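You operate a simulated robot arm through the tools that you are given. There is no shell and no other tool. Be economical: measure what you need, move in short steps, check, and stop when the job is done.

The job below is to be done with a simulated robot arm. You get a single attempt, and the scene is never put back.

JOB
Put the red tray in the black crate. Then open the white cover, put the cloth from the top of the short steel bench on the dryer and shut the cover again. Then fetch the small block from the top of the white-legged bench and set it on the short granite slab. Then stack the block that says "205" from the long granite slab on top of the block that says "576". Then turn the laser spot knob to 1.0. Then turn the white machine feed knob to 25. Keep to this order.

Only the result counts: the job must be done as asked and must still hold three seconds after the hand-in. Knocking over, shifting, dropping, spilling or breaking anything else fails it. Lids that push on must go on centred and level and be pressed home; caps that screw on are set level and turned clockwise until they are tight. Flat cloth is picked up by pressing the open fingertips on it (5 to 10 N) and closing them slowly along it; thin cloth reads only 2 to 8 mm in the jaws.

ROBOT AND FRAMES
A 7-joint arm with a two-finger gripper on a trunk, on a base that drives. Base frame: it is fixed to the floor where the robot stands at the start and does not move with it; the origin is under the middle of the robot, x ahead of it, y to its left, z up; the surface under the hand at the start is at about z = 780. Units: mm, degrees, N and s.
With the tool pointing down near the work surface it reaches from about 100 to 540 mm from the robot's upright axis, wherever it stands. Its first joint turns from -143.0 to 143.0 degrees. Places, roughly: black crate (36x27x13 cm) [-200, 300, 800]; block [0, -2500, 1000]; cloth (9x6x3 cm) [500, 200, 800]; dryer (17x14 cm) [2540, -1180, 800]; laser spot knob [1700, -7000, 800]; red tray [500, 0, 750]; short granite slab [2500, 1600, 900]; small block (3x3x2 cm) [3200, 3100, 800]; white cover [2500, -1200, 900]; white machine feed knob [6100, 5300, 1100]. Payload 1.47 kg.
Tool frame: the origin (TCP) lies between the finger pads and is the grasp point; the fingertips stand 16 mm ahead of it; z points along the fingers, y is the line along which they close. The gripper opens to 87 mm. The gripper's body begins 55 mm behind the TCP.
Orientation is told as [roll, pitch, yaw] about the base's x, y, z axes, in that order, counted from this pose: with the fingers straight down and closing along the base's y, the tool's x points along the base's -x, its y along +y and its z along -z.

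CONTROLS
- The arm moves only by the tool nudge_tool. Its argument "increments" is a list that holds one entry, the list of rows, each a list of 7 numbers: the turn, a rotation vector about the base's x, y, z in units of 45 degrees (1.0 is 45 degrees), then the shift along the base's x, y, z in units of 200 mm (1.0 is 200 mm), then the finger opening in cm, from 0 to 8.7. In form: [[[ax, ay, az, dx, dy, dz, fingers], ...]]. A call has 1 to 8 rows; each row is the pose to reach, as a shift and turn from the pose commanded when the call began. A call with a number of a shift or a turn outside -1 to 1 is refused whole. Each row takes 0.2 s and may step no farther than 50 mm and 8.6 degrees from the row before; otherwise, or with a gripper value out of range, the whole call is refused. Where a pose cannot be reached the arm comes as near as it can. A force on the tool above 40 N (or 10 N above the force at the start of the call, whichever is more), or a blocked arm, ends the call early, and 0.2 s more pass. Each finger travels about 45 mm/s and halts on what it meets, pressing with about 22 N; the grip force reading is that of the motor and also rises with nothing between the fingers. The clock runs only during rows and for 0.2 s after the last one: add rows that repeat a pose to give the fingers time. It gives the time, the measured TCP pose, the force on the tool (base axes), the opening and the grip force at its end, in the units of the frame above (readings bear some noise), with the torque about the TCP (base axes, N m) and any sound that the robot's microphone picked up.
- Cameras (640 x 400 px; columns grow to the right, rows downward): "scene" is now at [75.4, 54.4, 1495.2]; the picture's right is [1.00, -0.07, 0.00], its down [-0.07, -0.93, -0.36] and it looks along [0.03, 0.36, -0.93] (base axes); focal length 234 px, centre (320, 200). "wrist" rides on the gripper at [73, 12, -90] in the tool frame; the picture's right is [-0.16, 0.99, 0.00], its down [-0.72, -0.12, -0.68] and it looks along [-0.67, -0.11, 0.73] (tool axes); focal length 247 px, centre (320, 200). There is no depth. A picture from a camera that has moved, and an enlarged one, comes with that camera's place and axes in the base frame and with its lens.
- grab_frame(camera): a new picture of that camera. No time passes.
- slide_trunk(by): slides the trunk up (or, below 0, down) by that many mm; the arm and the scene camera ride with it, the base frame stays. It gives what a move gives, with no picture.
- steer(legs): drives the robot by 1 to 6 legs, each [ahead, left, turn to the left] in mm, mm and degrees, along the robot's own axes; the way and the turn of a leg run together, so that a leg with both is an arc; at most 1500 mm and 180 degrees a leg. The arm and the cameras ride along, it lands a little off, and it stops where it bumps. It gives what a move gives.
- head_to(pan, tilt): turns the head with the scene camera to pan (to the left, within 86 degrees either way) and tilt (down, from -29 to 69), counted from straight ahead of the robot. It gives what a move gives.
- close_up(camera, box): a new picture of the part [left, top, right, bottom] of that camera's present view, enlarged. No time passes.
- close_job(): hands the job in; it is judged then, once.

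Work in short steps. Places have to be worked out from the pictures, the camera data and where the tool is seen: move nearer, look again, correct. Check each grasp and each placing, and mend what went wrong. You have 186 turns and 148 pictures in all, those below and enlarged ones among them. Open the gripper and draw the arm clear of the work before you hand the job in, unless the task says otherwise.

The tools are called after "Call:" as a command line: name --argument value ..., lists and objects as JSON in quotes. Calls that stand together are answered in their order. nudge_tool: Moves the arm, as the interface text tells. Its arguments: {"type":"object","properties":{"increments":{"type":"array","items":{"type":"array","items":{"type":"array","items":{"type":"number"}}}}},"required":["increments"]} The other tools are called the same way: slide_trunk (by) slides the trunk up or down; steer (legs) drives the base; head_to (pan, tilt) turns the head that bears the scene camera; grab_frame (camera) takes a picture; close_up (camera, box) takes an enlarged picture of a part of a camera's view; close_job () hands the job in.

At the start:

```text
t: 0.0
tcp_pos: [431.4, 251.8, 1139.1]
ee_rot: [0.0, 0.0, 0.0]
force: [-0.4, 0.3, -0.5]
ft_torque: [0.0, 0.01, -0.01]
finger_gap: 87.0
grasp_force: 0.1
trunk travel left (down, up): [-859.0, 381.0]
robot x, y, heading: [4.1, 0.6, -0.0]
head pan, tilt: [85.9, 68.8]
```

scene: 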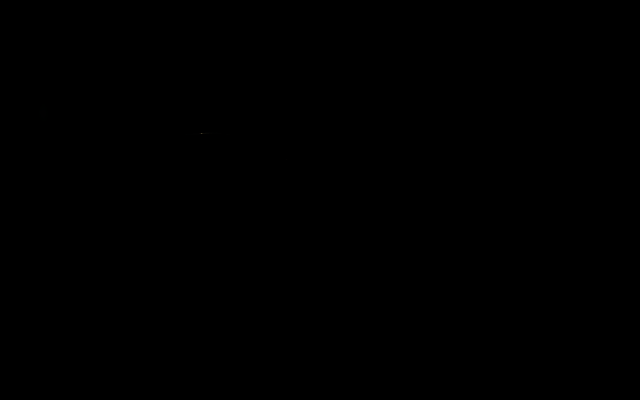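
wrist: 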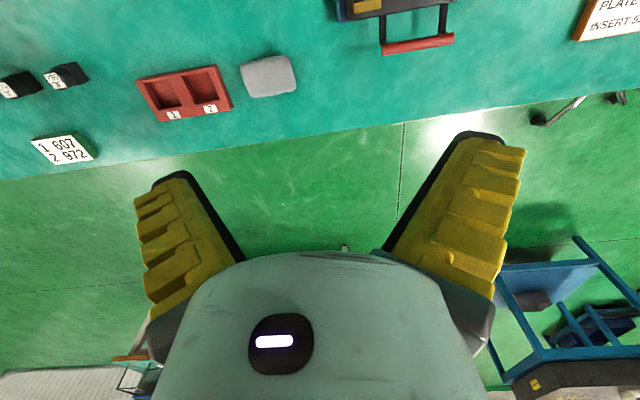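

The scene camera sees black (looking far left and down). I turn the head ahead to survey the work.

Call:
head_to --pan 0 --tilt 40

Call:
grab_frame --camera "scene"

```text
t: 1.6
tcp_pos: [431.0, 251.5, 1139.7]
ee_rot: [0.0, 0.0, 0.0]
force: [0.2, -0.1, 0.6]
ft_torque: [0.0, 0.0, 0.0]
finger_gap: 87.2
grasp_force: 0.0
trunk travel left (down, up): [-859.0, 381.0]
robot x, y, heading: [-2.4, 0.1, 0.0]
head pan, tilt: [0.0, 40.0]
```

```text
145 pictures are left
camera scene: at [110.5, 55.3, 1506.9], right [0.82, -0.57, 0.0], down [-0.48, -0.7, -0.53], along [0.3, 0.44, -0.85], focal length 234 px, centre (320, 200)
```

scene: 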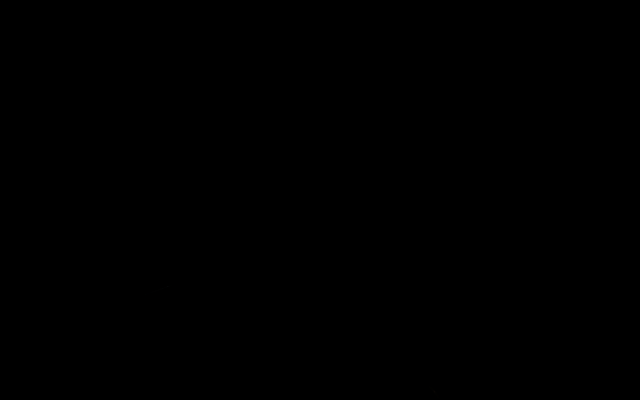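

The picture may have been taken mid-turn; I look again.

Call:
grab_frame --camera "scene"

```text
144 pictures are left
camera scene: at [110.5, 55.3, 1506.9], right [0.82, -0.57, 0.0], down [-0.48, -0.7, -0.53], along [0.3, 0.44, -0.85], focal length 234 px, centre (320, 200)
```

scene: 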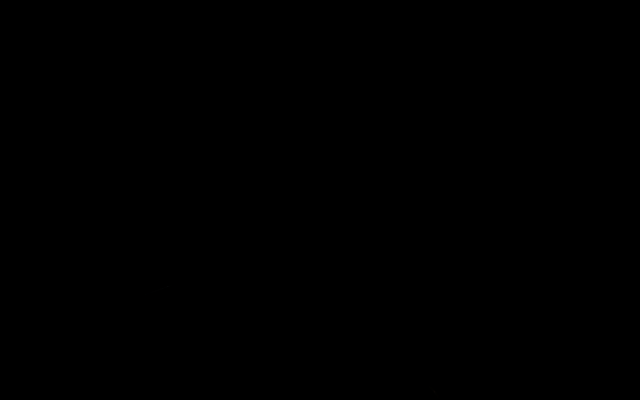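

The head is still on its way (the clock only runs in moves); I repeat the command.

Call:
head_to --pan 0 --tilt 40

```text
t: 2.2
tcp_pos: [430.8, 253.2, 1139.8]
ee_rot: [0.0, 0.0, 0.1]
force: [-0.8, 0.7, -0.6]
ft_torque: [0.04, 0.01, 0.0]
finger_gap: 87.3
grasp_force: 0.0
trunk travel left (down, up): [-859.0, 381.0]
robot x, y, heading: [1.8, 3.2, -0.1]
head pan, tilt: [0.0, 40.0]
```

I look through the scene camera again.

Call:
grab_frame --camera "scene"

Call:
grab_frame --camera "wrist"

```text
143 pictures are left
camera scene: at [110.6, 55.5, 1507.1], right [0.82, -0.57, 0.0], down [-0.48, -0.7, -0.53], along [0.3, 0.44, -0.85], focal length 234 px, centre (320, 200)
```

scene: 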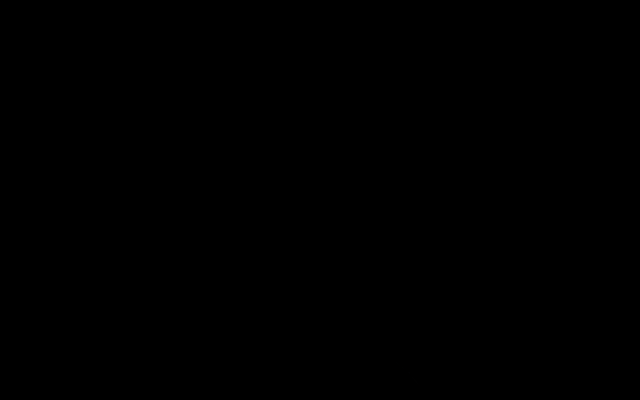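

```text
142 pictures are left
camera wrist: at [357.2, 264.4, 1230.7], right [0.16, 0.99, 0.0], down [0.72, -0.12, 0.68], along [0.67, -0.11, -0.73], focal length 247 px, centre (320, 200)
```

wrist: 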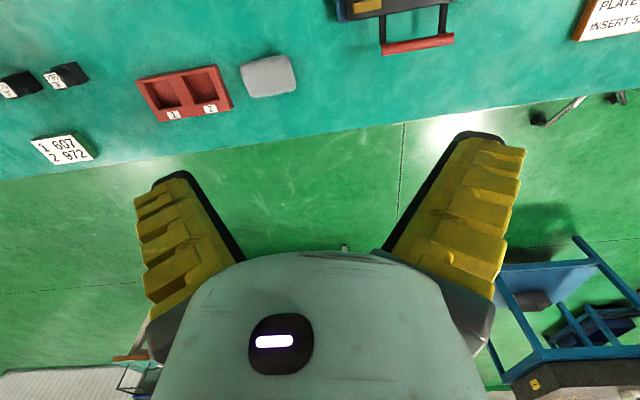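

The scene camera stays black and its reported axes (pan about 55, tilt 58) disagree with the head reading. I try another head pose.

Call:
head_to --pan -40 --tilt 10

```text
t: 3.3
tcp_pos: [430.3, 251.3, 1139.3]
ee_rot: [-0.1, 0.0, 0.1]
force: [0.1, -0.5, -0.7]
ft_torque: [-0.01, -0.03, -0.02]
finger_gap: 86.9
grasp_force: 0.1
trunk travel left (down, up): [-859.0, 381.0]
robot x, y, heading: [-2.6, -1.6, -0.2]
head pan, tilt: [-40.0, 10.0]
```

I take a picture to see whether the view has changed.

Call:
grab_frame --camera "scene"

```text
141 pictures are left
camera scene: at [111.0, 56.2, 1508.0], right [0.82, -0.57, 0.0], down [-0.48, -0.69, -0.54], along [0.31, 0.45, -0.84], focal length 234 px, centre (320, 200)
```

scene: 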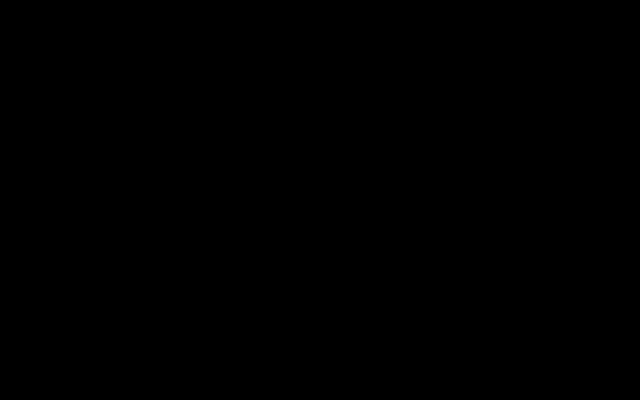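

The head seems physically blocked, likely by the arm's elbow. I swing the arm to the right to free it.

Call:
nudge_tool --increments '[[[0, 0, 0, 0, -0.2, 0, 8.7], [0, 0, 0, 0, -0.4, 0, 8.7], [0, 0, 0, 0, -0.6, 0, 8.7], [0, 0, 0, 0, -0.8, 0, 8.7], [0, 0, 0, 0, -1, 0, 8.7]]]'

Call:
nudge_tool --increments '[[[0, 0, 0, 0, -0.2, 0, 8.7], [0, 0, 0, 0, -0.4, 0, 8.7], [0, 0, 0, 0, -0.6, 0, 8.7], [0, 0, 0, 0, -0.8, 0, 8.7], [0, 0, 0, 0, -1, 0, 8.7]]]'

Call:
head_to --pan 0 --tilt 40

Call:
grab_frame --camera "scene"

```text
t: 4.5
tcp_pos: [459.2, 118.6, 1140.9]
ee_rot: [0.0, 0.0, 0.2]
force: [-0.1, 0.1, -0.3]
ft_torque: [0.03, 0.0, 0.01]
finger_gap: 87.1
grasp_force: 0.0
out of reach, approached as far as the arm can: row 3, 4, 5
trunk travel left (down, up): [-859.0, 381.0]
robot x, y, heading: [3.4, 1.1, 0.4]
head pan, tilt: [-40.0, 10.0]
```

```text
t: 5.7
tcp_pos: [480.6, -65.1, 1148.9]
ee_rot: [-0.1, 0.0, 0.2]
force: [0.0, 0.9, -0.1]
ft_torque: [-0.02, 0.03, -0.01]
finger_gap: 86.9
grasp_force: 0.0
out of reach, approached as far as the arm can: row 1, 2, 3, 4, 5
trunk travel left (down, up): [-859.0, 381.0]
robot x, y, heading: [-1.6, 2.4, 0.2]
head pan, tilt: [-40.0, 10.0]
```

```text
t: 6.7
tcp_pos: [481.3, -66.2, 1150.8]
ee_rot: [0.0, 0.0, 0.1]
force: [-0.1, -0.5, 0.4]
ft_torque: [0.02, 0.02, 0.03]
finger_gap: 87.1
grasp_force: 0.0
trunk travel left (down, up): [-859.0, 381.0]
robot x, y, heading: [-2.4, -1.7, -0.1]
head pan, tilt: [0.0, 40.0]
```

```text
140 pictures are left
camera scene: at [120.6, 71.4, 1538.4], right [0.83, -0.56, 0.0], down [-0.32, -0.48, -0.82], along [0.46, 0.68, -0.58], focal length 234 px, centre (320, 200)
```

scene: 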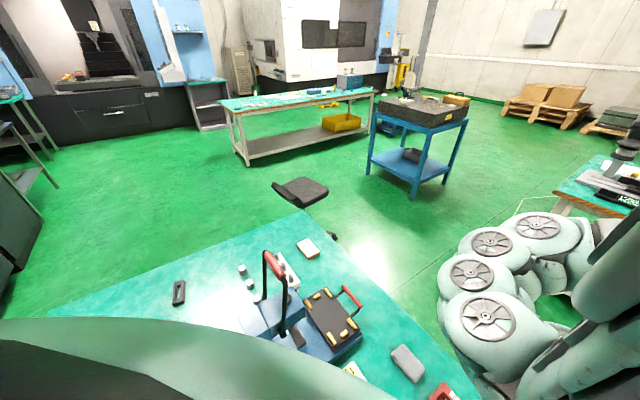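

Now I see the workshop; the head still catches on the arm. I move the tool lower/back and look left for the crate.

Call:
head_to --pan 86 --tilt 40

Call:
grab_frame --camera "scene"

Call:
grab_frame --camera "wrist"

```text
t: 8.3
tcp_pos: [479.9, -65.9, 1150.4]
ee_rot: [0.0, 0.0, -0.1]
force: [-0.4, 0.0, 0.1]
ft_torque: [-0.01, -0.01, -0.03]
finger_gap: 87.1
grasp_force: 0.1
trunk travel left (down, up): [-859.0, 381.0]
robot x, y, heading: [-2.3, 0.7, -0.1]
head pan, tilt: [85.9, 40.0]
```

```text
139 pictures are left
camera scene: at [77.5, 83.4, 1531.3], right [1.0, -0.07, 0.0], down [-0.05, -0.64, -0.77], along [0.05, 0.76, -0.64], focal length 234 px, centre (320, 200)
```

scene: 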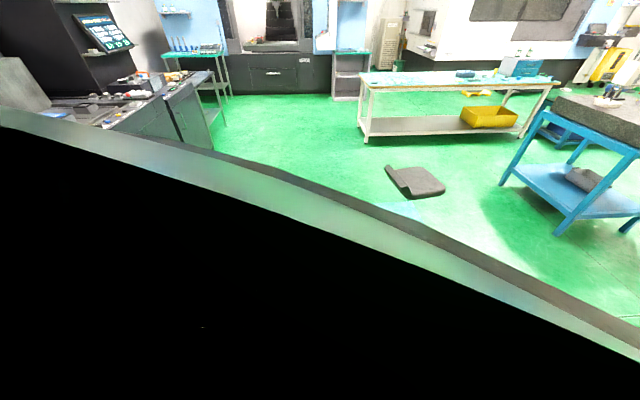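

```text
138 pictures are left
camera wrist: at [407.3, -53.4, 1241.7], right [0.16, 0.99, 0.0], down [0.72, -0.12, 0.68], along [0.67, -0.11, -0.73], focal length 247 px, centre (320, 200)
```

wrist: 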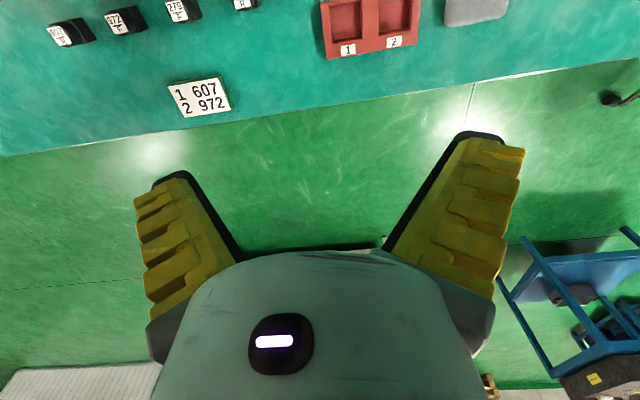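

The robot's body blocks its view to the left, so I'll look at the crate with the wrist camera by swinging the arm left. The tray's estimated centre is about (476, 7).

Call:
nudge_tool --increments '[[[0, 0, 0.1667, -0.07, 0.167, -0.04, 8.7], [0, 0, 0.333, -0.13, 0.333, -0.08, 8.7], [0, 0, 0.5, -0.2, 0.5, -0.12, 8.7], [0, 0, 0.667, -0.27, 0.667, -0.16, 8.7], [0, 0, 0.833, -0.33, 0.833, -0.2, 8.7], [0, 0, 1, -0.4, 1, -0.25, 8.7]]]'

Call:
nudge_tool --increments '[[[0, 0, 0.1667, -0.14, 0.167, 0, 8.7], [0, 0, 0.333, -0.28, 0.333, 0, 8.7], [0, 0, 0.5, -0.42, 0.5, 0, 8.7], [0, 0, 0.667, -0.56, 0.667, 0, 8.7], [0, 0, 0.833, -0.7, 0.833, 0, 8.7], [0, 0, 1, -0.85, 0.9, 0, 8.7]]]'

Call:
grab_frame --camera "wrist"

```text
t: 9.7
tcp_pos: [434.5, 148.2, 1121.5]
ee_rot: [0.1, -0.1, 43.6]
force: [0.3, 0.2, 0.3]
ft_torque: [-0.03, -0.03, -0.01]
finger_gap: 87.3
grasp_force: 0.0
out of reach, approached as far as the arm can: row 1, 2, 3, 4, 5, 6
trunk travel left (down, up): [-859.0, 381.0]
robot x, y, heading: [-0.6, 1.7, 0.1]
head pan, tilt: [85.9, 40.0]
```

```text
t: 11.2
tcp_pos: [287.2, 321.8, 1124.2]
ee_rot: [-1.9, 0.2, 87.9]
force: [20.4, -8.6, 9.3]
ft_torque: [0.15, 0.85, 0.39]
finger_gap: 75.5
grasp_force: 0.0
trunk travel left (down, up): [-859.0, 381.0]
robot x, y, heading: [-1.4, 1.7, -0.2]
head pan, tilt: [85.9, 40.0]
stopped in row 6: the force on the tool passed its limit at 44 N (the readings are from after the stop); the commanded pose is now the measured one
```

```text
137 pictures are left
camera wrist: at [267.7, 250.9, 1215.8], right [-0.98, 0.2, -0.03], down [0.12, 0.72, 0.68], along [0.16, 0.66, -0.73], focal length 247 px, centre (320, 200)
```

wrist: 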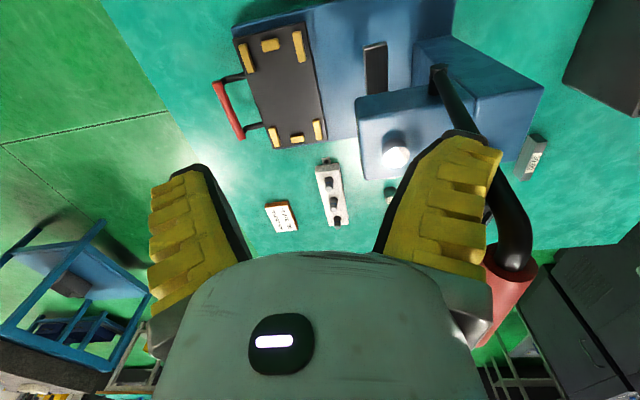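

The left finger touched a lever (red handle, blue press) standing on the bench. I back off the way I came.

Call:
nudge_tool --increments '[[[0, 0, -0.05, 0.15, -0.02, 0, 8.7], [0, 0, -0.1, 0.3, -0.15, 0, 8.7], [0, 0, -0.2, 0.35, -0.35, 0, 8.7], [0, 0, -0.3, 0.35, -0.55, 0, 8.7]]]'

Call:
grab_frame --camera "wrist"

```text
t: 12.2
tcp_pos: [349.3, 211.6, 1123.7]
ee_rot: [-1.2, 0.5, 74.9]
force: [-0.6, -0.5, 0.0]
ft_torque: [0.0, 0.02, 0.03]
finger_gap: 87.0
grasp_force: 0.0
trunk travel left (down, up): [-859.0, 381.0]
robot x, y, heading: [4.2, -0.7, 0.0]
head pan, tilt: [85.9, 40.0]
```

```text
136 pictures are left
camera wrist: at [317.3, 146.8, 1215.4], right [-0.91, 0.41, -0.02], down [0.29, 0.68, 0.68], along [0.29, 0.61, -0.74], focal length 247 px, centre (320, 200)
```

wrist: 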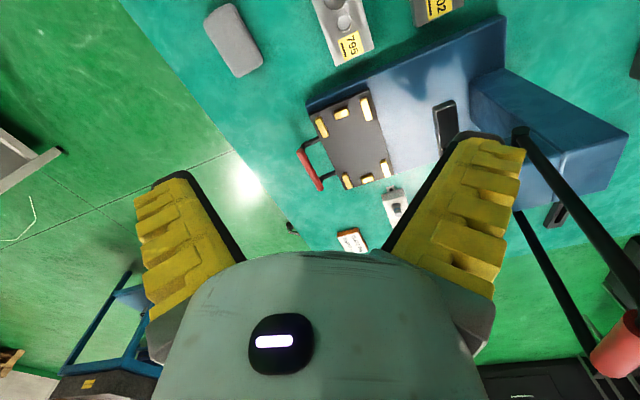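

Clear of the lever. The black crate's edge was seen near x≈-40, y≈395, and the press lever handle rises to about z 1200, so I'll cross with the trunk raised. First I return to the tray and view it from nearer.

Call:
nudge_tool --increments '[[[0, 0, -0.17, 0.05, -0.15, 0, 8.7], [0, 0, -0.34, 0.1, -0.3, 0, 8.7], [0, 0, -0.5, 0.15, -0.45, 0, 8.7], [0, 0, -0.67, 0.2, -0.6, 0, 8.7], [0, 0, -0.83, 0.25, -0.75, -0.1, 8.7], [0, 0, -1, 0.3, -0.9, -0.2, 8.7]]]'

Call:
nudge_tool --increments '[[[0, 0, -0.17, 0.03, 0, -0.1, 8.7], [0, 0, -0.34, 0.06, 0, -0.2, 8.7], [0, 0, -0.5, 0.09, 0, -0.3, 8.7], [0.03, -0.01, -0.66, 0.1, 0, -0.4, 8.7]]]'

Call:
grab_frame --camera "wrist"

```text
t: 13.6
tcp_pos: [444.2, 51.9, 1059.9]
ee_rot: [-1.0, 0.3, 31.0]
force: [0.1, 0.7, 0.3]
ft_torque: [-0.03, 0.04, 0.03]
finger_gap: 86.9
grasp_force: 0.0
out of reach, approached as far as the arm can: row 1, 2, 3, 4, 5, 6
trunk travel left (down, up): [-859.0, 381.0]
robot x, y, heading: [-1.4, -0.7, 0.1]
head pan, tilt: [85.9, 40.0]
```

```text
t: 14.6
tcp_pos: [466.0, 52.2, 979.2]
ee_rot: [0.1, -0.6, 0.0]
force: [-0.4, -0.4, 0.6]
ft_torque: [-0.01, 0.04, 0.03]
finger_gap: 86.7
grasp_force: 0.1
trunk travel left (down, up): [-859.0, 381.0]
robot x, y, heading: [0.9, -0.8, 0.1]
head pan, tilt: [85.9, 40.0]
```

```text
135 pictures are left
camera wrist: at [391.2, 65.2, 1070.6], right [0.16, 0.99, 0.0], down [0.72, -0.12, 0.69], along [0.68, -0.11, -0.73], focal length 247 px, centre (320, 200)
```

wrist: 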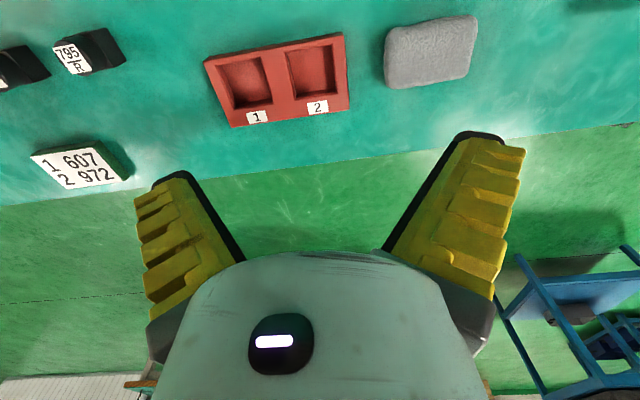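

The tray measures about 140 x 73 mm, centred near (476, 10), aligned with the axes. I'll grip it across its 73 mm width with yaw -90 and move over it first.

Call:
nudge_tool --increments '[[[0, 0, -0.17, 0.01, -0.03, 0, 8.7], [0, 0, -0.34, 0.02, -0.07, 0, 8.7], [0, 0, -0.5, 0.03, -0.1, 0, 8.7], [0, 0, -0.67, 0.03, -0.13, 0, 8.7], [0, 0, -0.83, 0.04, -0.17, -0.1, 8.7], [0, 0.013, -1, 0.05, -0.21, -0.2, 8.7]]]'

Call:
nudge_tool --increments '[[[0, 0, -0.17, 0, 0, 0, 8.7], [0, 0, -0.34, 0, 0, 0, 8.7], [0, 0, -0.5, 0, 0, 0, 8.7], [0, 0, -0.67, 0, 0, 0, 8.7], [0, 0, -0.83, 0, 0, -0.1, 8.7], [0, 0, -1, 0, 0, -0.2, 8.7], [0, 0, -1, 0, 0, -0.2, 8.7]]]'

Call:
grab_frame --camera "wrist"

```text
t: 16.0
tcp_pos: [476.2, 11.1, 941.4]
ee_rot: [-0.2, -0.1, -45.0]
force: [-0.2, -0.1, 0.0]
ft_torque: [-0.02, -0.01, -0.01]
finger_gap: 87.0
grasp_force: 0.0
trunk travel left (down, up): [-859.0, 381.0]
robot x, y, heading: [-1.7, 0.5, 0.0]
head pan, tilt: [85.9, 40.0]
```

```text
t: 17.6
tcp_pos: [477.5, 11.4, 903.9]
ee_rot: [-0.2, 0.0, -90.0]
force: [-0.1, -0.5, 0.6]
ft_torque: [-0.02, -0.03, 0.03]
finger_gap: 86.9
grasp_force: 0.0
trunk travel left (down, up): [-859.0, 381.0]
robot x, y, heading: [1.6, 2.9, 0.0]
head pan, tilt: [85.9, 40.0]
```

```text
134 pictures are left
camera wrist: at [487.7, 86.2, 994.4], right [0.99, -0.16, 0.0], down [-0.11, -0.72, 0.68], along [-0.11, -0.67, -0.73], focal length 247 px, centre (320, 200)
```

wrist: 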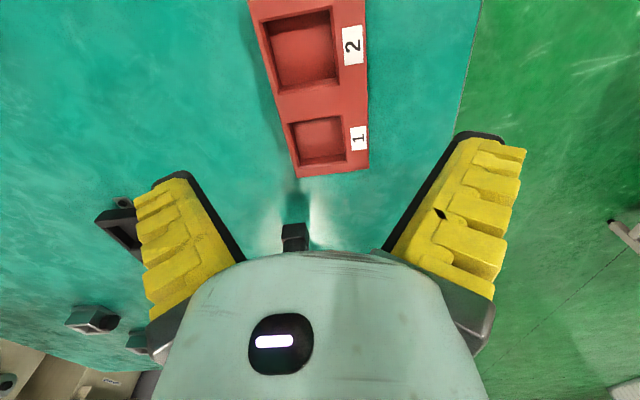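

The tray edges come to x 441–511, centred on the tool. I descend to about z 803 and close.

Call:
nudge_tool --increments '[[[0, 0, 0, 0, 0, -0.12, 8.7], [0, 0, 0, 0, 0, -0.24, 8.7], [0, 0, 0, 0, 0, -0.36, 8.7], [0, 0, 0, 0, 0, -0.44, 8.7], [0, 0, 0, 0, 0, -0.5, 8.7], [0, 0, 0, 0, 0, -0.5, 8.7]]]'

Call:
grab_frame --camera "wrist"

```text
t: 19.0
tcp_pos: [475.6, 11.0, 803.1]
ee_rot: [-0.2, -0.1, -89.9]
force: [0.3, 0.5, 0.0]
ft_torque: [-0.02, -0.02, -0.04]
finger_gap: 87.1
grasp_force: 0.0
trunk travel left (down, up): [-859.0, 381.0]
robot x, y, heading: [2.7, 2.0, -0.0]
head pan, tilt: [85.9, 40.0]
```

```text
133 pictures are left
camera wrist: at [487.0, 85.6, 894.7], right [0.99, -0.16, 0.0], down [-0.11, -0.72, 0.68], along [-0.11, -0.67, -0.73], focal length 247 px, centre (320, 200)
```

wrist: 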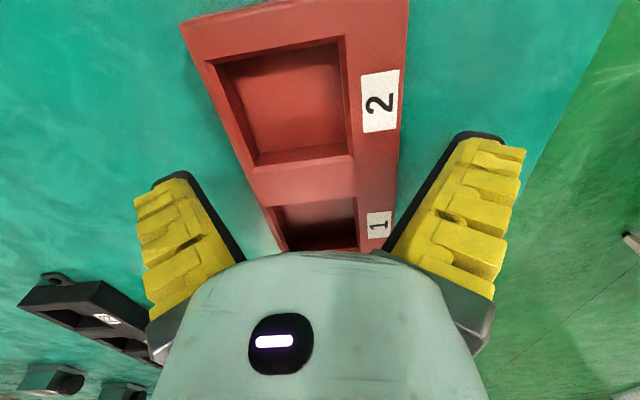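

The fingers straddle the tray freely. I close.

Call:
nudge_tool --increments '[[[0, 0, 0, 0, 0, 0, 7], [0, 0, 0, 0, 0, 0, 6.5], [0, 0, 0, 0, 0, 0, 6.5], [0, 0, 0, 0, 0, 0, 6.5]]]'

```text
t: 20.0
tcp_pos: [476.2, 10.9, 803.4]
ee_rot: [-0.2, 0.0, -89.9]
force: [0.0, -0.9, 0.5]
ft_torque: [0.03, -0.01, 0.04]
finger_gap: 69.0
grasp_force: 3.2
trunk travel left (down, up): [-859.0, 381.0]
robot x, y, heading: [3.6, -4.8, -0.1]
head pan, tilt: [85.9, 40.0]
```

Contact at 69 mm; I tighten the grip and lift slightly.

Call:
nudge_tool --increments '[[[0, 0, 0, 0, 0, 0, 3], [0, 0, 0, 0, 0, 0, 3], [0, 0, 0, 0, 0, 0.05, 3], [0, 0, 0, 0, 0, 0.15, 3], [0, 0, 0, 0, 0, 0.3, 3], [0, 0, 0, 0, 0, 0.5, 3]]]'

Call:
grab_frame --camera "wrist"

```text
t: 21.4
tcp_pos: [473.3, 12.3, 904.1]
ee_rot: [-0.2, -0.1, -89.9]
force: [-0.1, -0.4, 0.2]
ft_torque: [-0.02, 0.02, -0.02]
finger_gap: 60.8
grasp_force: 22.1
trunk travel left (down, up): [-859.0, 381.0]
robot x, y, heading: [-3.1, -1.0, -0.1]
head pan, tilt: [85.9, 40.0]
```

```text
132 pictures are left
camera wrist: at [484.2, 86.0, 995.5], right [0.99, -0.16, 0.0], down [-0.11, -0.72, 0.68], along [-0.11, -0.67, -0.73], focal length 247 px, centre (320, 200)
```

wrist: 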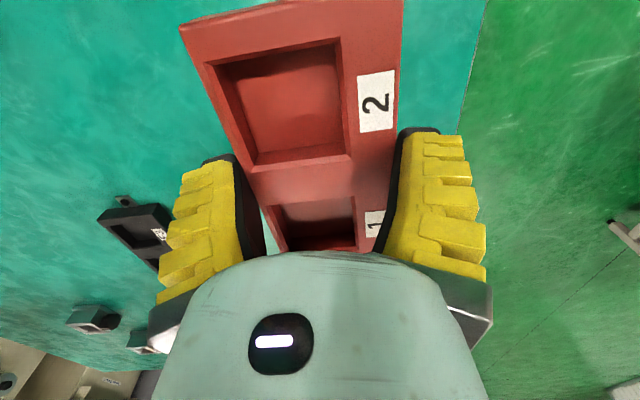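

The tray is held. I draw it in and up, then raise the trunk to pass well above the press lever.

Call:
nudge_tool --increments '[[[0, 0, 0, -0.15, 0, 0.1, 3], [0, 0, 0, -0.3, 0, 0.2, 3], [0, 0, 0, -0.45, 0, 0.3, 3], [0, 0, 0, -0.6, 0, 0.4, 3], [0, 0, 0, -0.7, 0, 0.5, 3]]]'

Call:
slide_trunk --by 375

```text
t: 22.6
tcp_pos: [359.1, 15.0, 982.8]
ee_rot: [1.6, 0.3, -90.7]
force: [0.8, -0.3, -0.8]
ft_torque: [-0.05, 0.02, 0.02]
finger_gap: 59.9
grasp_force: 22.0
out of reach, approached as far as the arm can: row 5
trunk travel left (down, up): [-859.0, 381.0]
robot x, y, heading: [1.8, -1.5, -0.0]
head pan, tilt: [85.9, 40.0]
```

```text
t: 26.2
tcp_pos: [359.3, 17.3, 1355.4]
ee_rot: [1.5, 0.4, -90.1]
force: [-0.8, -0.5, -1.3]
ft_torque: [0.0, -0.01, -0.02]
finger_gap: 59.2
grasp_force: 21.3
trunk travel left (down, up): [-1234.0, 6.0]
robot x, y, heading: [-2.3, -3.7, -0.1]
head pan, tilt: [85.9, 40.0]
```

Trunk is up. I swing the tray around at radius ~350 towards the crate.

Call:
nudge_tool --increments '[[[0, 0, 0.15, -0.03, 0.18, 0, 3], [0, 0, 0.3, -0.08, 0.37, 0, 3], [0, 0, 0.46, -0.15, 0.55, 0, 3], [0, 0, 0.62, -0.25, 0.74, 0, 3], [0, 0, 0.78, -0.36, 0.92, 0, 3]]]'

Call:
nudge_tool --increments '[[[0, 0, 0.15, -0.13, 0.17, 0, 3], [0, 0, 0.3, -0.28, 0.33, 0, 3], [0, 0, 0.46, -0.46, 0.46, 0, 3], [0, 0, 0.62, -0.65, 0.57, 0, 3], [0, 0, 0.78, -0.84, 0.64, 0, 3]]]'

Call:
nudge_tool --increments '[[[0, 0, 0.1, -0.2, 0.04, 0, 3], [0, 0, 0.2, -0.4, 0.06, 0, 3], [0, 0, 0.3, -0.6, 0.06, 0, 3], [0, 0, 0.4, -0.8, 0.03, 0, 3], [0, 0, 0.44, -0.98, 0, 0, 3]]]'

Call:
grab_frame --camera "wrist"

```text
t: 26.6
tcp_pos: [362.6, 25.5, 1356.8]
ee_rot: [1.3, 0.6, -99.6]
force: [0.1, 0.6, 0.7]
ft_torque: [0.01, 0.0, 0.0]
finger_gap: 59.2
grasp_force: 22.1
trunk travel left (down, up): [-1234.0, 6.0]
robot x, y, heading: [3.2, -0.1, -0.1]
head pan, tilt: [85.9, 40.0]
stopped in row 2: the arm was blocked; the commanded pose is now the measured one
```

```text
t: 27.1
tcp_pos: [377.4, 40.9, 1363.0]
ee_rot: [3.6, 3.4, -114.5]
force: [0.3, -0.4, 0.0]
ft_torque: [0.0, 0.03, 0.0]
finger_gap: 59.4
grasp_force: 21.8
trunk travel left (down, up): [-1234.0, 6.0]
robot x, y, heading: [2.3, 0.1, -0.3]
head pan, tilt: [85.9, 40.0]
stopped in row 2: the arm was blocked; the commanded pose is now the measured one
```

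```text
t: 27.6
tcp_pos: [407.1, 54.4, 1372.7]
ee_rot: [7.4, 11.3, -127.4]
force: [0.4, -0.4, -0.1]
ft_torque: [0.01, 0.0, -0.01]
finger_gap: 59.3
grasp_force: 22.2
out of reach, approached as far as the arm can: row 1, 2
trunk travel left (down, up): [-1234.0, 6.0]
robot x, y, heading: [-0.1, 0.6, -0.2]
head pan, tilt: [85.9, 40.0]
stopped in row 2: the arm was blocked; the commanded pose is now the measured one
```

```text
131 pictures are left
camera wrist: at [439.5, 97.6, 1476.1], right [0.67, -0.74, 0.09], down [-0.67, -0.54, 0.5], along [-0.32, -0.4, -0.86], focal length 247 px, centre (320, 200)
```

wrist: 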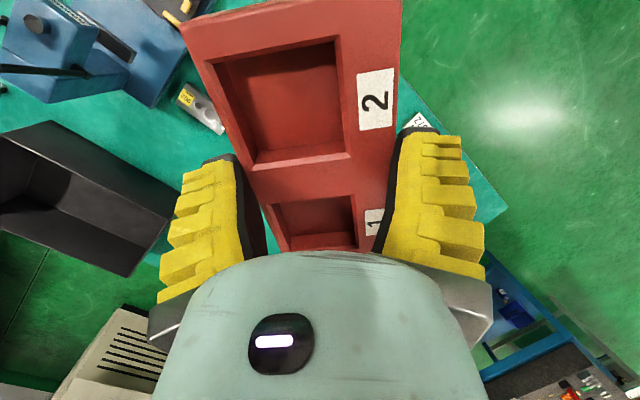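

The arm got blocked and twisted the wrong way — probably a joint limit or the head. I look with the scene camera to understand the configuration.

Call:
grab_frame --camera "scene"

Call:
head_to --pan 20 --tilt 30

Call:
grab_frame --camera "scene"

```text
130 pictures are left
camera scene: at [78.0, 83.0, 1906.3], right [1.0, -0.07, 0.0], down [-0.05, -0.64, -0.77], along [0.06, 0.76, -0.64], focal length 234 px, centre (320, 200)
```

scene: 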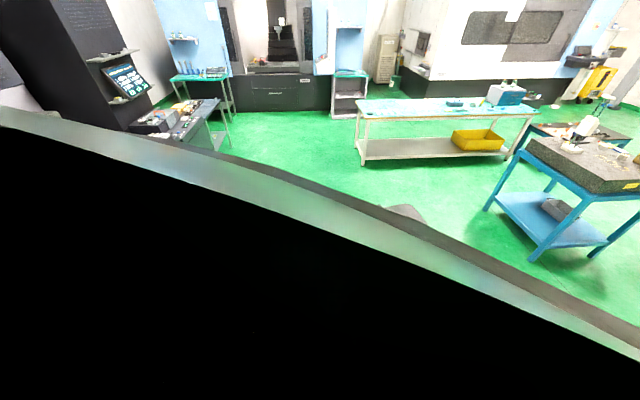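

```text
t: 29.0
tcp_pos: [407.0, 52.7, 1370.4]
ee_rot: [7.2, 11.1, -127.7]
force: [-1.2, -0.1, -0.7]
ft_torque: [-0.01, 0.01, -0.02]
finger_gap: 59.0
grasp_force: 21.8
trunk travel left (down, up): [-1234.0, 6.0]
robot x, y, heading: [1.8, 1.1, -0.0]
head pan, tilt: [20.0, 30.0]
```

```text
129 pictures are left
camera scene: at [121.4, 71.2, 1914.4], right [0.83, -0.56, 0.0], down [-0.32, -0.47, -0.82], along [0.46, 0.68, -0.57], focal length 234 px, centre (320, 200)
```

scene: 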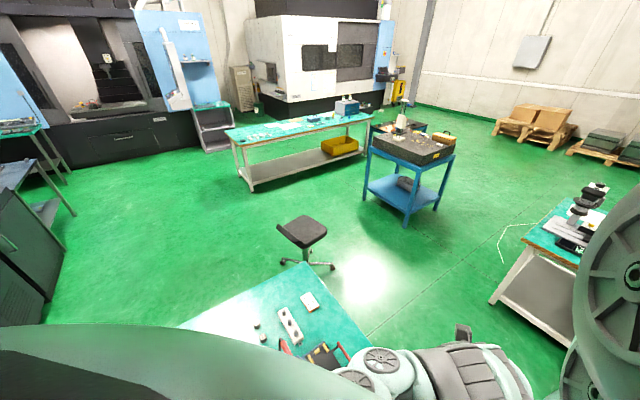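

The head appears to foul the arm, so I park it back at its starting pose, then untwist the tool while extending.

Call:
head_to --pan 86 --tilt 60

Call:
nudge_tool --increments '[[[-0.03, 0.037, 0.137, 0.05, -0.03, -0.05, 3], [-0.06, 0.075, 0.273, 0.1, -0.05, -0.1, 3], [-0.09, 0.112, 0.41, 0.15, -0.08, -0.15, 3], [-0.12, 0.15, 0.547, 0.2, -0.1, -0.2, 3], [-0.15, 0.187, 0.683, 0.25, -0.13, -0.25, 3], [-0.18, 0.224, 0.82, 0.27, -0.16, -0.3, 3]]]'

```text
t: 30.4
tcp_pos: [405.8, 52.4, 1370.7]
ee_rot: [7.2, 11.1, -127.7]
force: [-0.1, -0.6, -0.7]
ft_torque: [0.01, -0.01, 0.0]
finger_gap: 58.5
grasp_force: 22.8
trunk travel left (down, up): [-1234.0, 6.0]
robot x, y, heading: [-0.7, -0.2, -0.2]
head pan, tilt: [85.9, 60.0]
```

```text
t: 31.8
tcp_pos: [458.4, 19.1, 1311.1]
ee_rot: [0.2, 0.2, -91.0]
force: [-0.8, -0.2, -0.6]
ft_torque: [-0.02, -0.01, 0.02]
finger_gap: 58.7
grasp_force: 22.0
trunk travel left (down, up): [-1234.0, 6.0]
robot x, y, heading: [1.3, -0.9, -0.1]
head pan, tilt: [85.9, 60.0]
```

Recovered. Now I swing left in smaller steps at a larger radius (~440), stopping to check after the first arc.

Call:
nudge_tool --increments '[[[0, 0, 0.15, -0.02, 0.18, 0, 3], [0, 0, 0.3, -0.06, 0.36, 0, 3], [0, 0, 0.45, -0.12, 0.54, 0, 3], [0, 0, 0.6, -0.2, 0.72, 0, 3], [0, 0, 0.75, -0.3, 0.88, 0, 3]]]'

Call:
grab_frame --camera "wrist"

```text
t: 33.0
tcp_pos: [398.4, 195.3, 1308.7]
ee_rot: [0.5, 0.2, -57.2]
force: [0.0, 0.5, -1.1]
ft_torque: [0.0, -0.02, 0.0]
finger_gap: 58.1
grasp_force: 22.0
trunk travel left (down, up): [-1234.0, 6.0]
robot x, y, heading: [1.4, 0.4, -0.2]
head pan, tilt: [85.9, 60.0]
```

```text
128 pictures are left
camera wrist: at [366.6, 263.9, 1400.3], right [0.92, 0.4, 0.01], down [0.29, -0.68, 0.68], along [0.28, -0.62, -0.74], focal length 247 px, centre (320, 200)
```

wrist: 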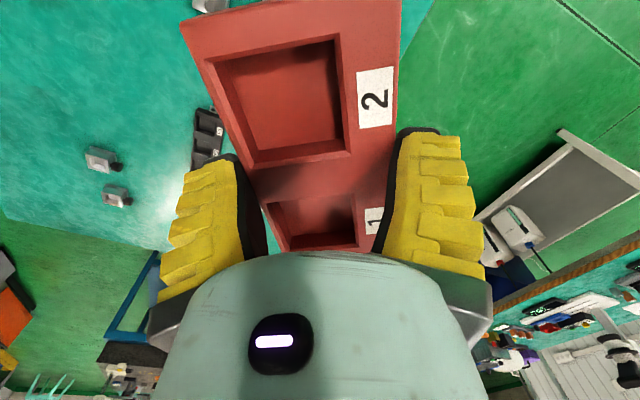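

Tray still well held. Continue the swing.

Call:
nudge_tool --increments '[[[0, 0, 0.12, -0.12, 0.18, 0, 3], [0, 0, 0.24, -0.25, 0.36, 0, 3], [0, 0, 0.36, -0.4, 0.53, 0, 3], [0, 0, 0.48, -0.56, 0.69, 0, 3], [0, 0, 0.6, -0.73, 0.82, 0, 3]]]'

Call:
nudge_tool --increments '[[[0, 0, 0.12, -0.2, 0.1, 0, 3], [0, 0, 0.24, -0.4, 0.19, 0, 3], [0, 0, 0.36, -0.6, 0.27, 0, 3], [0, 0, 0.48, -0.8, 0.34, 0, 3], [0, 0, 0.6, -0.98, 0.38, 0, 3]]]'

Call:
nudge_tool --increments '[[[0, 0, 0.02, -0.2, 0, 0, 3], [0, 0, 0.04, -0.4, -0.04, 0, 3], [0, 0, 0.06, -0.6, -0.1, 0, 3], [0, 0, 0.08, -0.8, -0.16, 0, 3], [0, 0, 0.1, -0.98, -0.25, 0, 3]]]'

Call:
grab_frame --camera "wrist"

```text
t: 34.2
tcp_pos: [253.7, 360.2, 1309.9]
ee_rot: [0.3, 0.2, -30.2]
force: [-0.4, -0.2, -0.9]
ft_torque: [0.03, 0.03, -0.01]
finger_gap: 58.2
grasp_force: 21.2
trunk travel left (down, up): [-1234.0, 6.0]
robot x, y, heading: [2.0, 0.1, 0.0]
head pan, tilt: [85.9, 60.0]
```

```text
t: 35.4
tcp_pos: [122.2, 399.1, 1330.5]
ee_rot: [0.1, 0.2, -6.8]
force: [-0.2, -0.7, 0.6]
ft_torque: [-0.01, -0.05, -0.05]
finger_gap: 36.3
grasp_force: 4.6
out of reach, approached as far as the arm can: row 3, 4, 5
trunk travel left (down, up): [-1234.0, 6.0]
robot x, y, heading: [1.5, 2.1, 0.0]
head pan, tilt: [85.9, 60.0]
```

```text
t: 36.8
tcp_pos: [17.5, 362.5, 1347.8]
ee_rot: [0.0, -0.2, -9.3]
force: [0.3, -0.4, -0.6]
ft_torque: [-0.04, 0.03, 0.02]
finger_gap: 36.2
grasp_force: 4.7
out of reach, approached as far as the arm can: row 1, 2, 3, 4, 5
trunk travel left (down, up): [-1234.0, 6.0]
robot x, y, heading: [5.1, -1.4, 0.1]
head pan, tilt: [85.9, 60.0]
stopped in row 5: the arm was blocked; the commanded pose is now the measured one
```

```text
127 pictures are left
camera wrist: at [-53.5, 387.0, 1439.1], right [0.32, 0.95, 0.0], down [0.69, -0.23, 0.68], along [0.65, -0.22, -0.73], focal length 247 px, centre (320, 200)
```

wrist: 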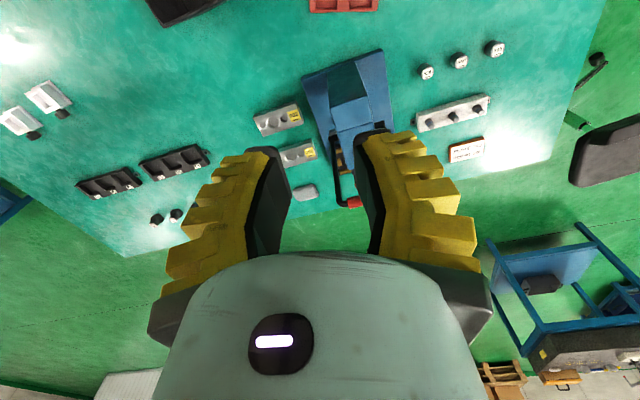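

The tray slipped out of the fingers. I look at where it and the press lever are now.

Call:
close_up --camera "wrist" --box '[240, 0, 520, 210]'

Call:
nudge_tool --increments '[[[0, 0.19, 0, 0.1, 0, -0.1, 8.7], [0, 0.36, 0, 0.2, 0, -0.2, 8.7], [0, 0.5, 0, 0.2, 0, -0.2, 8.7]]]'

Call:
grab_frame --camera "wrist"

```text
1.90 times, centred on (380, 105) of wrist
camera zoom: at [-53.5, 387.0, 1439.1], right [0.32, 0.95, 0.0], down [0.69, -0.23, 0.68], along [0.65, -0.22, -0.73], focal length 470 px, centre (206, 381)
```

zoom: 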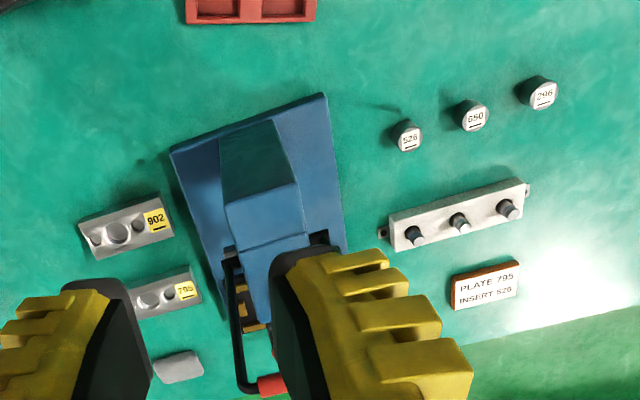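

```text
t: 37.6
tcp_pos: [54.3, 362.9, 1309.5]
ee_rot: [-3.6, 22.3, -9.6]
force: [0.3, 0.3, -0.3]
ft_torque: [0.01, -0.02, -0.02]
finger_gap: 86.8
grasp_force: 0.2
trunk travel left (down, up): [-1234.0, 6.0]
robot x, y, heading: [-3.8, -1.0, 0.0]
head pan, tilt: [85.9, 60.0]
```

```text
125 pictures are left
camera wrist: at [23.3, 386.5, 1420.0], right [0.29, 0.95, -0.12], down [0.9, -0.23, 0.36], along [0.32, -0.21, -0.93], focal length 247 px, centre (320, 200)
```

wrist: 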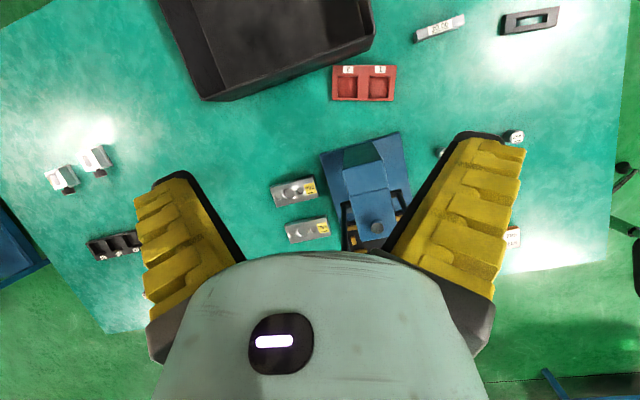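

The tray landed upright on the bench at about (-8, 423), between press and crate; nothing else seems moved. I suspect the head fouls the arm on the left, so I try turning the head away to the right.

Call:
head_to --pan -20 --tilt 45

Call:
grab_frame --camera "scene"

```text
t: 39.4
tcp_pos: [54.8, 362.8, 1308.7]
ee_rot: [-3.6, 22.0, -9.6]
force: [-0.5, -0.3, -0.9]
ft_torque: [0.01, 0.04, -0.03]
finger_gap: 87.4
grasp_force: 0.1
trunk travel left (down, up): [-1234.0, 6.0]
robot x, y, heading: [-0.6, -1.8, 0.0]
head pan, tilt: [-20.0, 45.0]
```

```text
124 pictures are left
camera scene: at [114.7, 60.9, 1890.6], right [0.83, -0.56, 0.0], down [-0.44, -0.64, -0.63], along [0.35, 0.52, -0.78], focal length 234 px, centre (320, 200)
```

scene: 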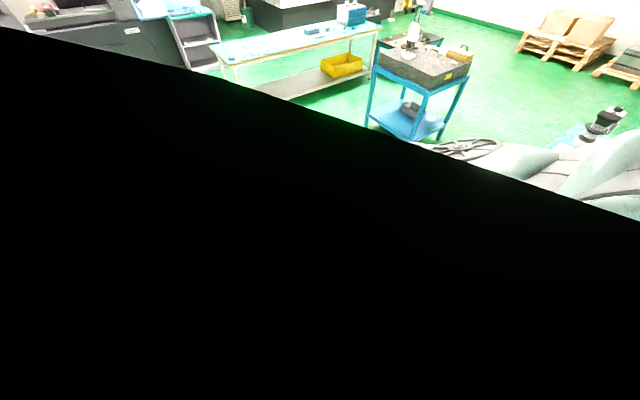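

The head's pan is stuck at about 56 regardless of the arm, so I'll keep it parked and instead turn the base so work lies ahead of the arm. First I level the tool, then turn the base 45° left as a test.

Call:
nudge_tool --increments '[[[0, -0.17, 0, 0, 0, 0.05, 8.7], [0, -0.34, 0, 0, 0, 0.1, 8.7], [0, -0.5, 0, 0, 0, 0.15, 8.7]]]'

Call:
head_to --pan 86 --tilt 30

Call:
steer --legs '[[0, 0, 45]]'

Call:
grab_frame --camera "scene"

Call:
grab_frame --camera "wrist"

```text
t: 40.2
tcp_pos: [55.1, 363.7, 1339.1]
ee_rot: [0.2, -0.2, -9.2]
force: [-0.6, 0.2, -0.6]
ft_torque: [0.0, 0.02, 0.0]
finger_gap: 87.1
grasp_force: 0.1
trunk travel left (down, up): [-1234.0, 6.0]
robot x, y, heading: [1.3, -1.0, -0.3]
head pan, tilt: [-20.0, 45.0]
```

```text
t: 42.0
tcp_pos: [54.6, 361.2, 1339.0]
ee_rot: [0.2, 0.1, -9.0]
force: [-0.7, -0.4, -0.3]
ft_torque: [-0.02, -0.02, 0.03]
finger_gap: 86.9
grasp_force: 0.1
trunk travel left (down, up): [-1234.0, 6.0]
robot x, y, heading: [3.9, -1.4, -0.1]
head pan, tilt: [85.9, 30.0]
```

```text
t: 44.5
tcp_pos: [-220.1, 292.1, 1337.0]
ee_rot: [0.1, -0.2, 36.6]
force: [-1.0, 0.1, 0.4]
ft_torque: [0.0, -0.02, 0.0]
finger_gap: 86.8
grasp_force: 0.0
trunk travel left (down, up): [-1234.0, 6.0]
robot x, y, heading: [1.3, 2.3, 45.4]
head pan, tilt: [85.9, 30.0]
```

```text
123 pictures are left
camera scene: at [-8.8, 116.1, 1921.6], right [0.75, 0.66, 0.0], down [0.33, -0.38, -0.87], along [-0.57, 0.65, -0.5], focal length 234 px, centre (320, 200)
```

scene: 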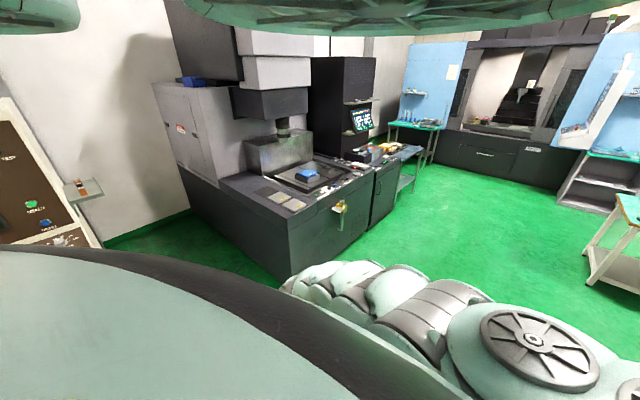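

```text
122 pictures are left
camera wrist: at [-287.1, 258.8, 1430.2], right [-0.46, 0.89, 0.0], down [0.65, 0.34, 0.68], along [0.6, 0.32, -0.73], focal length 247 px, centre (320, 200)
```

wrist: 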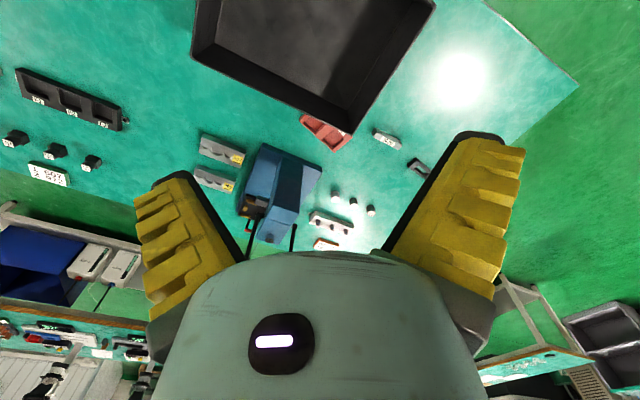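

The base turns freely. Now I swing the tool over the tray (about (-8, 423), yaw 70) at this height.

Call:
nudge_tool --increments '[[[0, 0, 0.13, 0.17, 0.11, 0, 8.7], [0, 0, 0.26, 0.34, 0.22, 0, 8.7], [0, 0, 0.39, 0.5, 0.33, 0, 8.7], [0, 0, 0.52, 0.67, 0.44, 0, 8.7], [0, 0, 0.65, 0.84, 0.55, 0, 8.7], [0, 0, 0.74, 1, 0.62, 0, 8.7]]]'

Call:
grab_frame --camera "wrist"

```text
t: 45.9
tcp_pos: [-22.6, 414.3, 1337.8]
ee_rot: [0.1, 0.0, 70.1]
force: [0.7, 0.1, -0.9]
ft_torque: [0.02, 0.01, 0.0]
finger_gap: 86.7
grasp_force: 0.0
trunk travel left (down, up): [-1234.0, 6.0]
robot x, y, heading: [2.7, -4.1, 45.4]
head pan, tilt: [85.9, 30.0]
```

```text
121 pictures are left
camera wrist: at [-59.3, 350.8, 1429.3], right [-0.87, 0.48, 0.0], down [0.36, 0.64, 0.68], along [0.33, 0.6, -0.73], focal length 247 px, centre (320, 200)
```

wrist: 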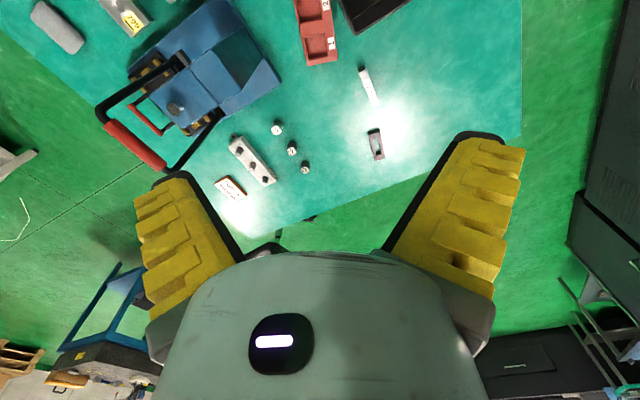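

The press and lever look intact. I nudge over the tray's centre and lower the trunk.

Call:
nudge_tool --increments '[[[0, 0, 0, 0.06, 0.045, 0, 8.7], [0, 0, 0, 0.06, 0.045, 0, 8.7]]]'

Call:
slide_trunk --by -400

Call:
grab_frame --camera "wrist"

```text
t: 46.5
tcp_pos: [-10.4, 424.7, 1338.1]
ee_rot: [0.1, -0.1, 70.0]
force: [0.9, 0.2, -0.7]
ft_torque: [0.01, -0.03, 0.04]
finger_gap: 87.0
grasp_force: 0.1
trunk travel left (down, up): [-1234.0, 6.0]
robot x, y, heading: [-0.5, 0.8, 45.5]
head pan, tilt: [85.9, 30.0]
```

```text
t: 50.3
tcp_pos: [-9.2, 424.9, 939.1]
ee_rot: [0.1, -0.2, 70.0]
force: [0.4, 0.0, -0.2]
ft_torque: [0.03, 0.04, -0.02]
finger_gap: 87.0
grasp_force: 0.0
trunk travel left (down, up): [-834.0, 406.0]
robot x, y, heading: [-2.7, 3.0, 45.3]
head pan, tilt: [85.9, 30.0]
```

```text
120 pictures are left
camera wrist: at [-46.4, 361.6, 1030.2], right [-0.87, 0.49, 0.0], down [0.36, 0.64, 0.68], along [0.33, 0.59, -0.73], focal length 247 px, centre (320, 200)
```

wrist: 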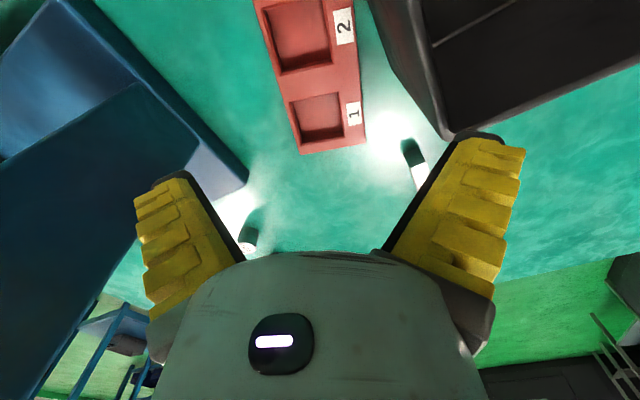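

Tray centre works out at (-10.6, 424), yaw 72.4, close to the tool. The crate rim is near the right finger, so I open only to 82 mm, turn 2.4°, and descend.

Call:
nudge_tool --increments '[[[0, 0, 0.053, -0.007, -0.004, -0.1, 8.2], [0, 0, 0.053, -0.007, -0.004, -0.25, 8.2], [0, 0, 0.053, -0.007, -0.004, -0.4, 8.2], [0, 0, 0.053, -0.007, -0.004, -0.53, 8.2], [0, 0, 0.053, -0.007, -0.004, -0.62, 8.2], [0, 0, 0.053, -0.007, -0.004, -0.695, 8.2], [0, 0, 0.053, -0.007, -0.004, -0.695, 8.2]]]'

Call:
grab_frame --camera "wrist"

```text
t: 50.9
tcp_pos: [-8.4, 424.3, 913.1]
ee_rot: [0.0, 0.0, 72.7]
force: [7.0, -6.4, 34.6]
ft_torque: [0.35, 2.14, 0.47]
finger_gap: 88.9
grasp_force: 4.2
trunk travel left (down, up): [-834.0, 406.0]
robot x, y, heading: [-0.8, -0.5, 45.2]
head pan, tilt: [85.9, 30.0]
stopped in row 2: the force on the tool passed its limit at 142 N (the readings are from after the stop); the commanded pose is now the measured one
```

```text
119 pictures are left
camera wrist: at [-43.4, 359.5, 1004.0], right [-0.89, 0.45, 0.0], down [0.33, 0.65, 0.68], along [0.3, 0.61, -0.73], focal length 247 px, centre (320, 200)
```

wrist: 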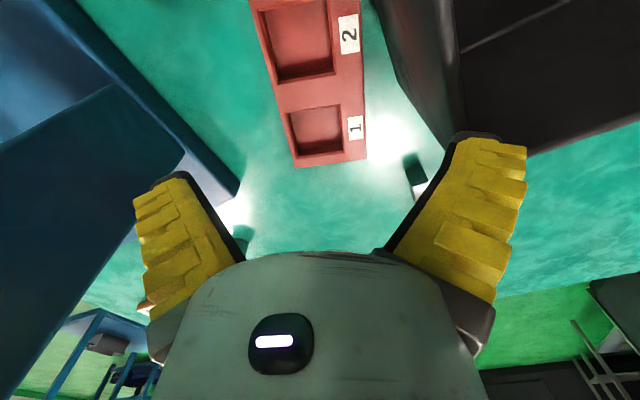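

The right finger landed on the crate rim. I lift, shift along the tray by 36 mm to clear the crate's end, and check.

Call:
nudge_tool --increments '[[[0, 0, 0, 0, 0, 0.15, 8.2], [0, 0, 0, 0.04, 0.17, 0.15, 8.2], [0, 0, 0, 0.04, 0.17, 0.15, 8.2]]]'

Call:
grab_frame --camera "wrist"

```text
t: 51.6
tcp_pos: [-3.7, 457.9, 941.4]
ee_rot: [0.0, 0.0, 72.6]
force: [0.9, 0.2, 0.3]
ft_torque: [-0.01, 0.03, -0.01]
finger_gap: 83.1
grasp_force: 0.8
trunk travel left (down, up): [-834.0, 406.0]
robot x, y, heading: [-1.8, 3.8, 45.5]
head pan, tilt: [85.9, 30.0]
```

```text
118 pictures are left
camera wrist: at [-37.4, 392.7, 1031.9], right [-0.89, 0.45, 0.0], down [0.33, 0.66, 0.68], along [0.3, 0.61, -0.73], focal length 247 px, centre (320, 200)
```

wrist: 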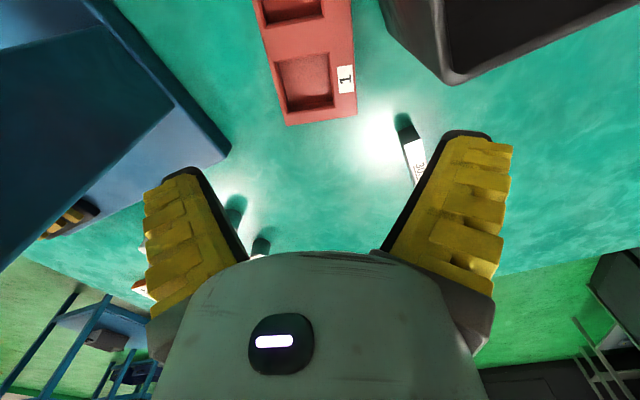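

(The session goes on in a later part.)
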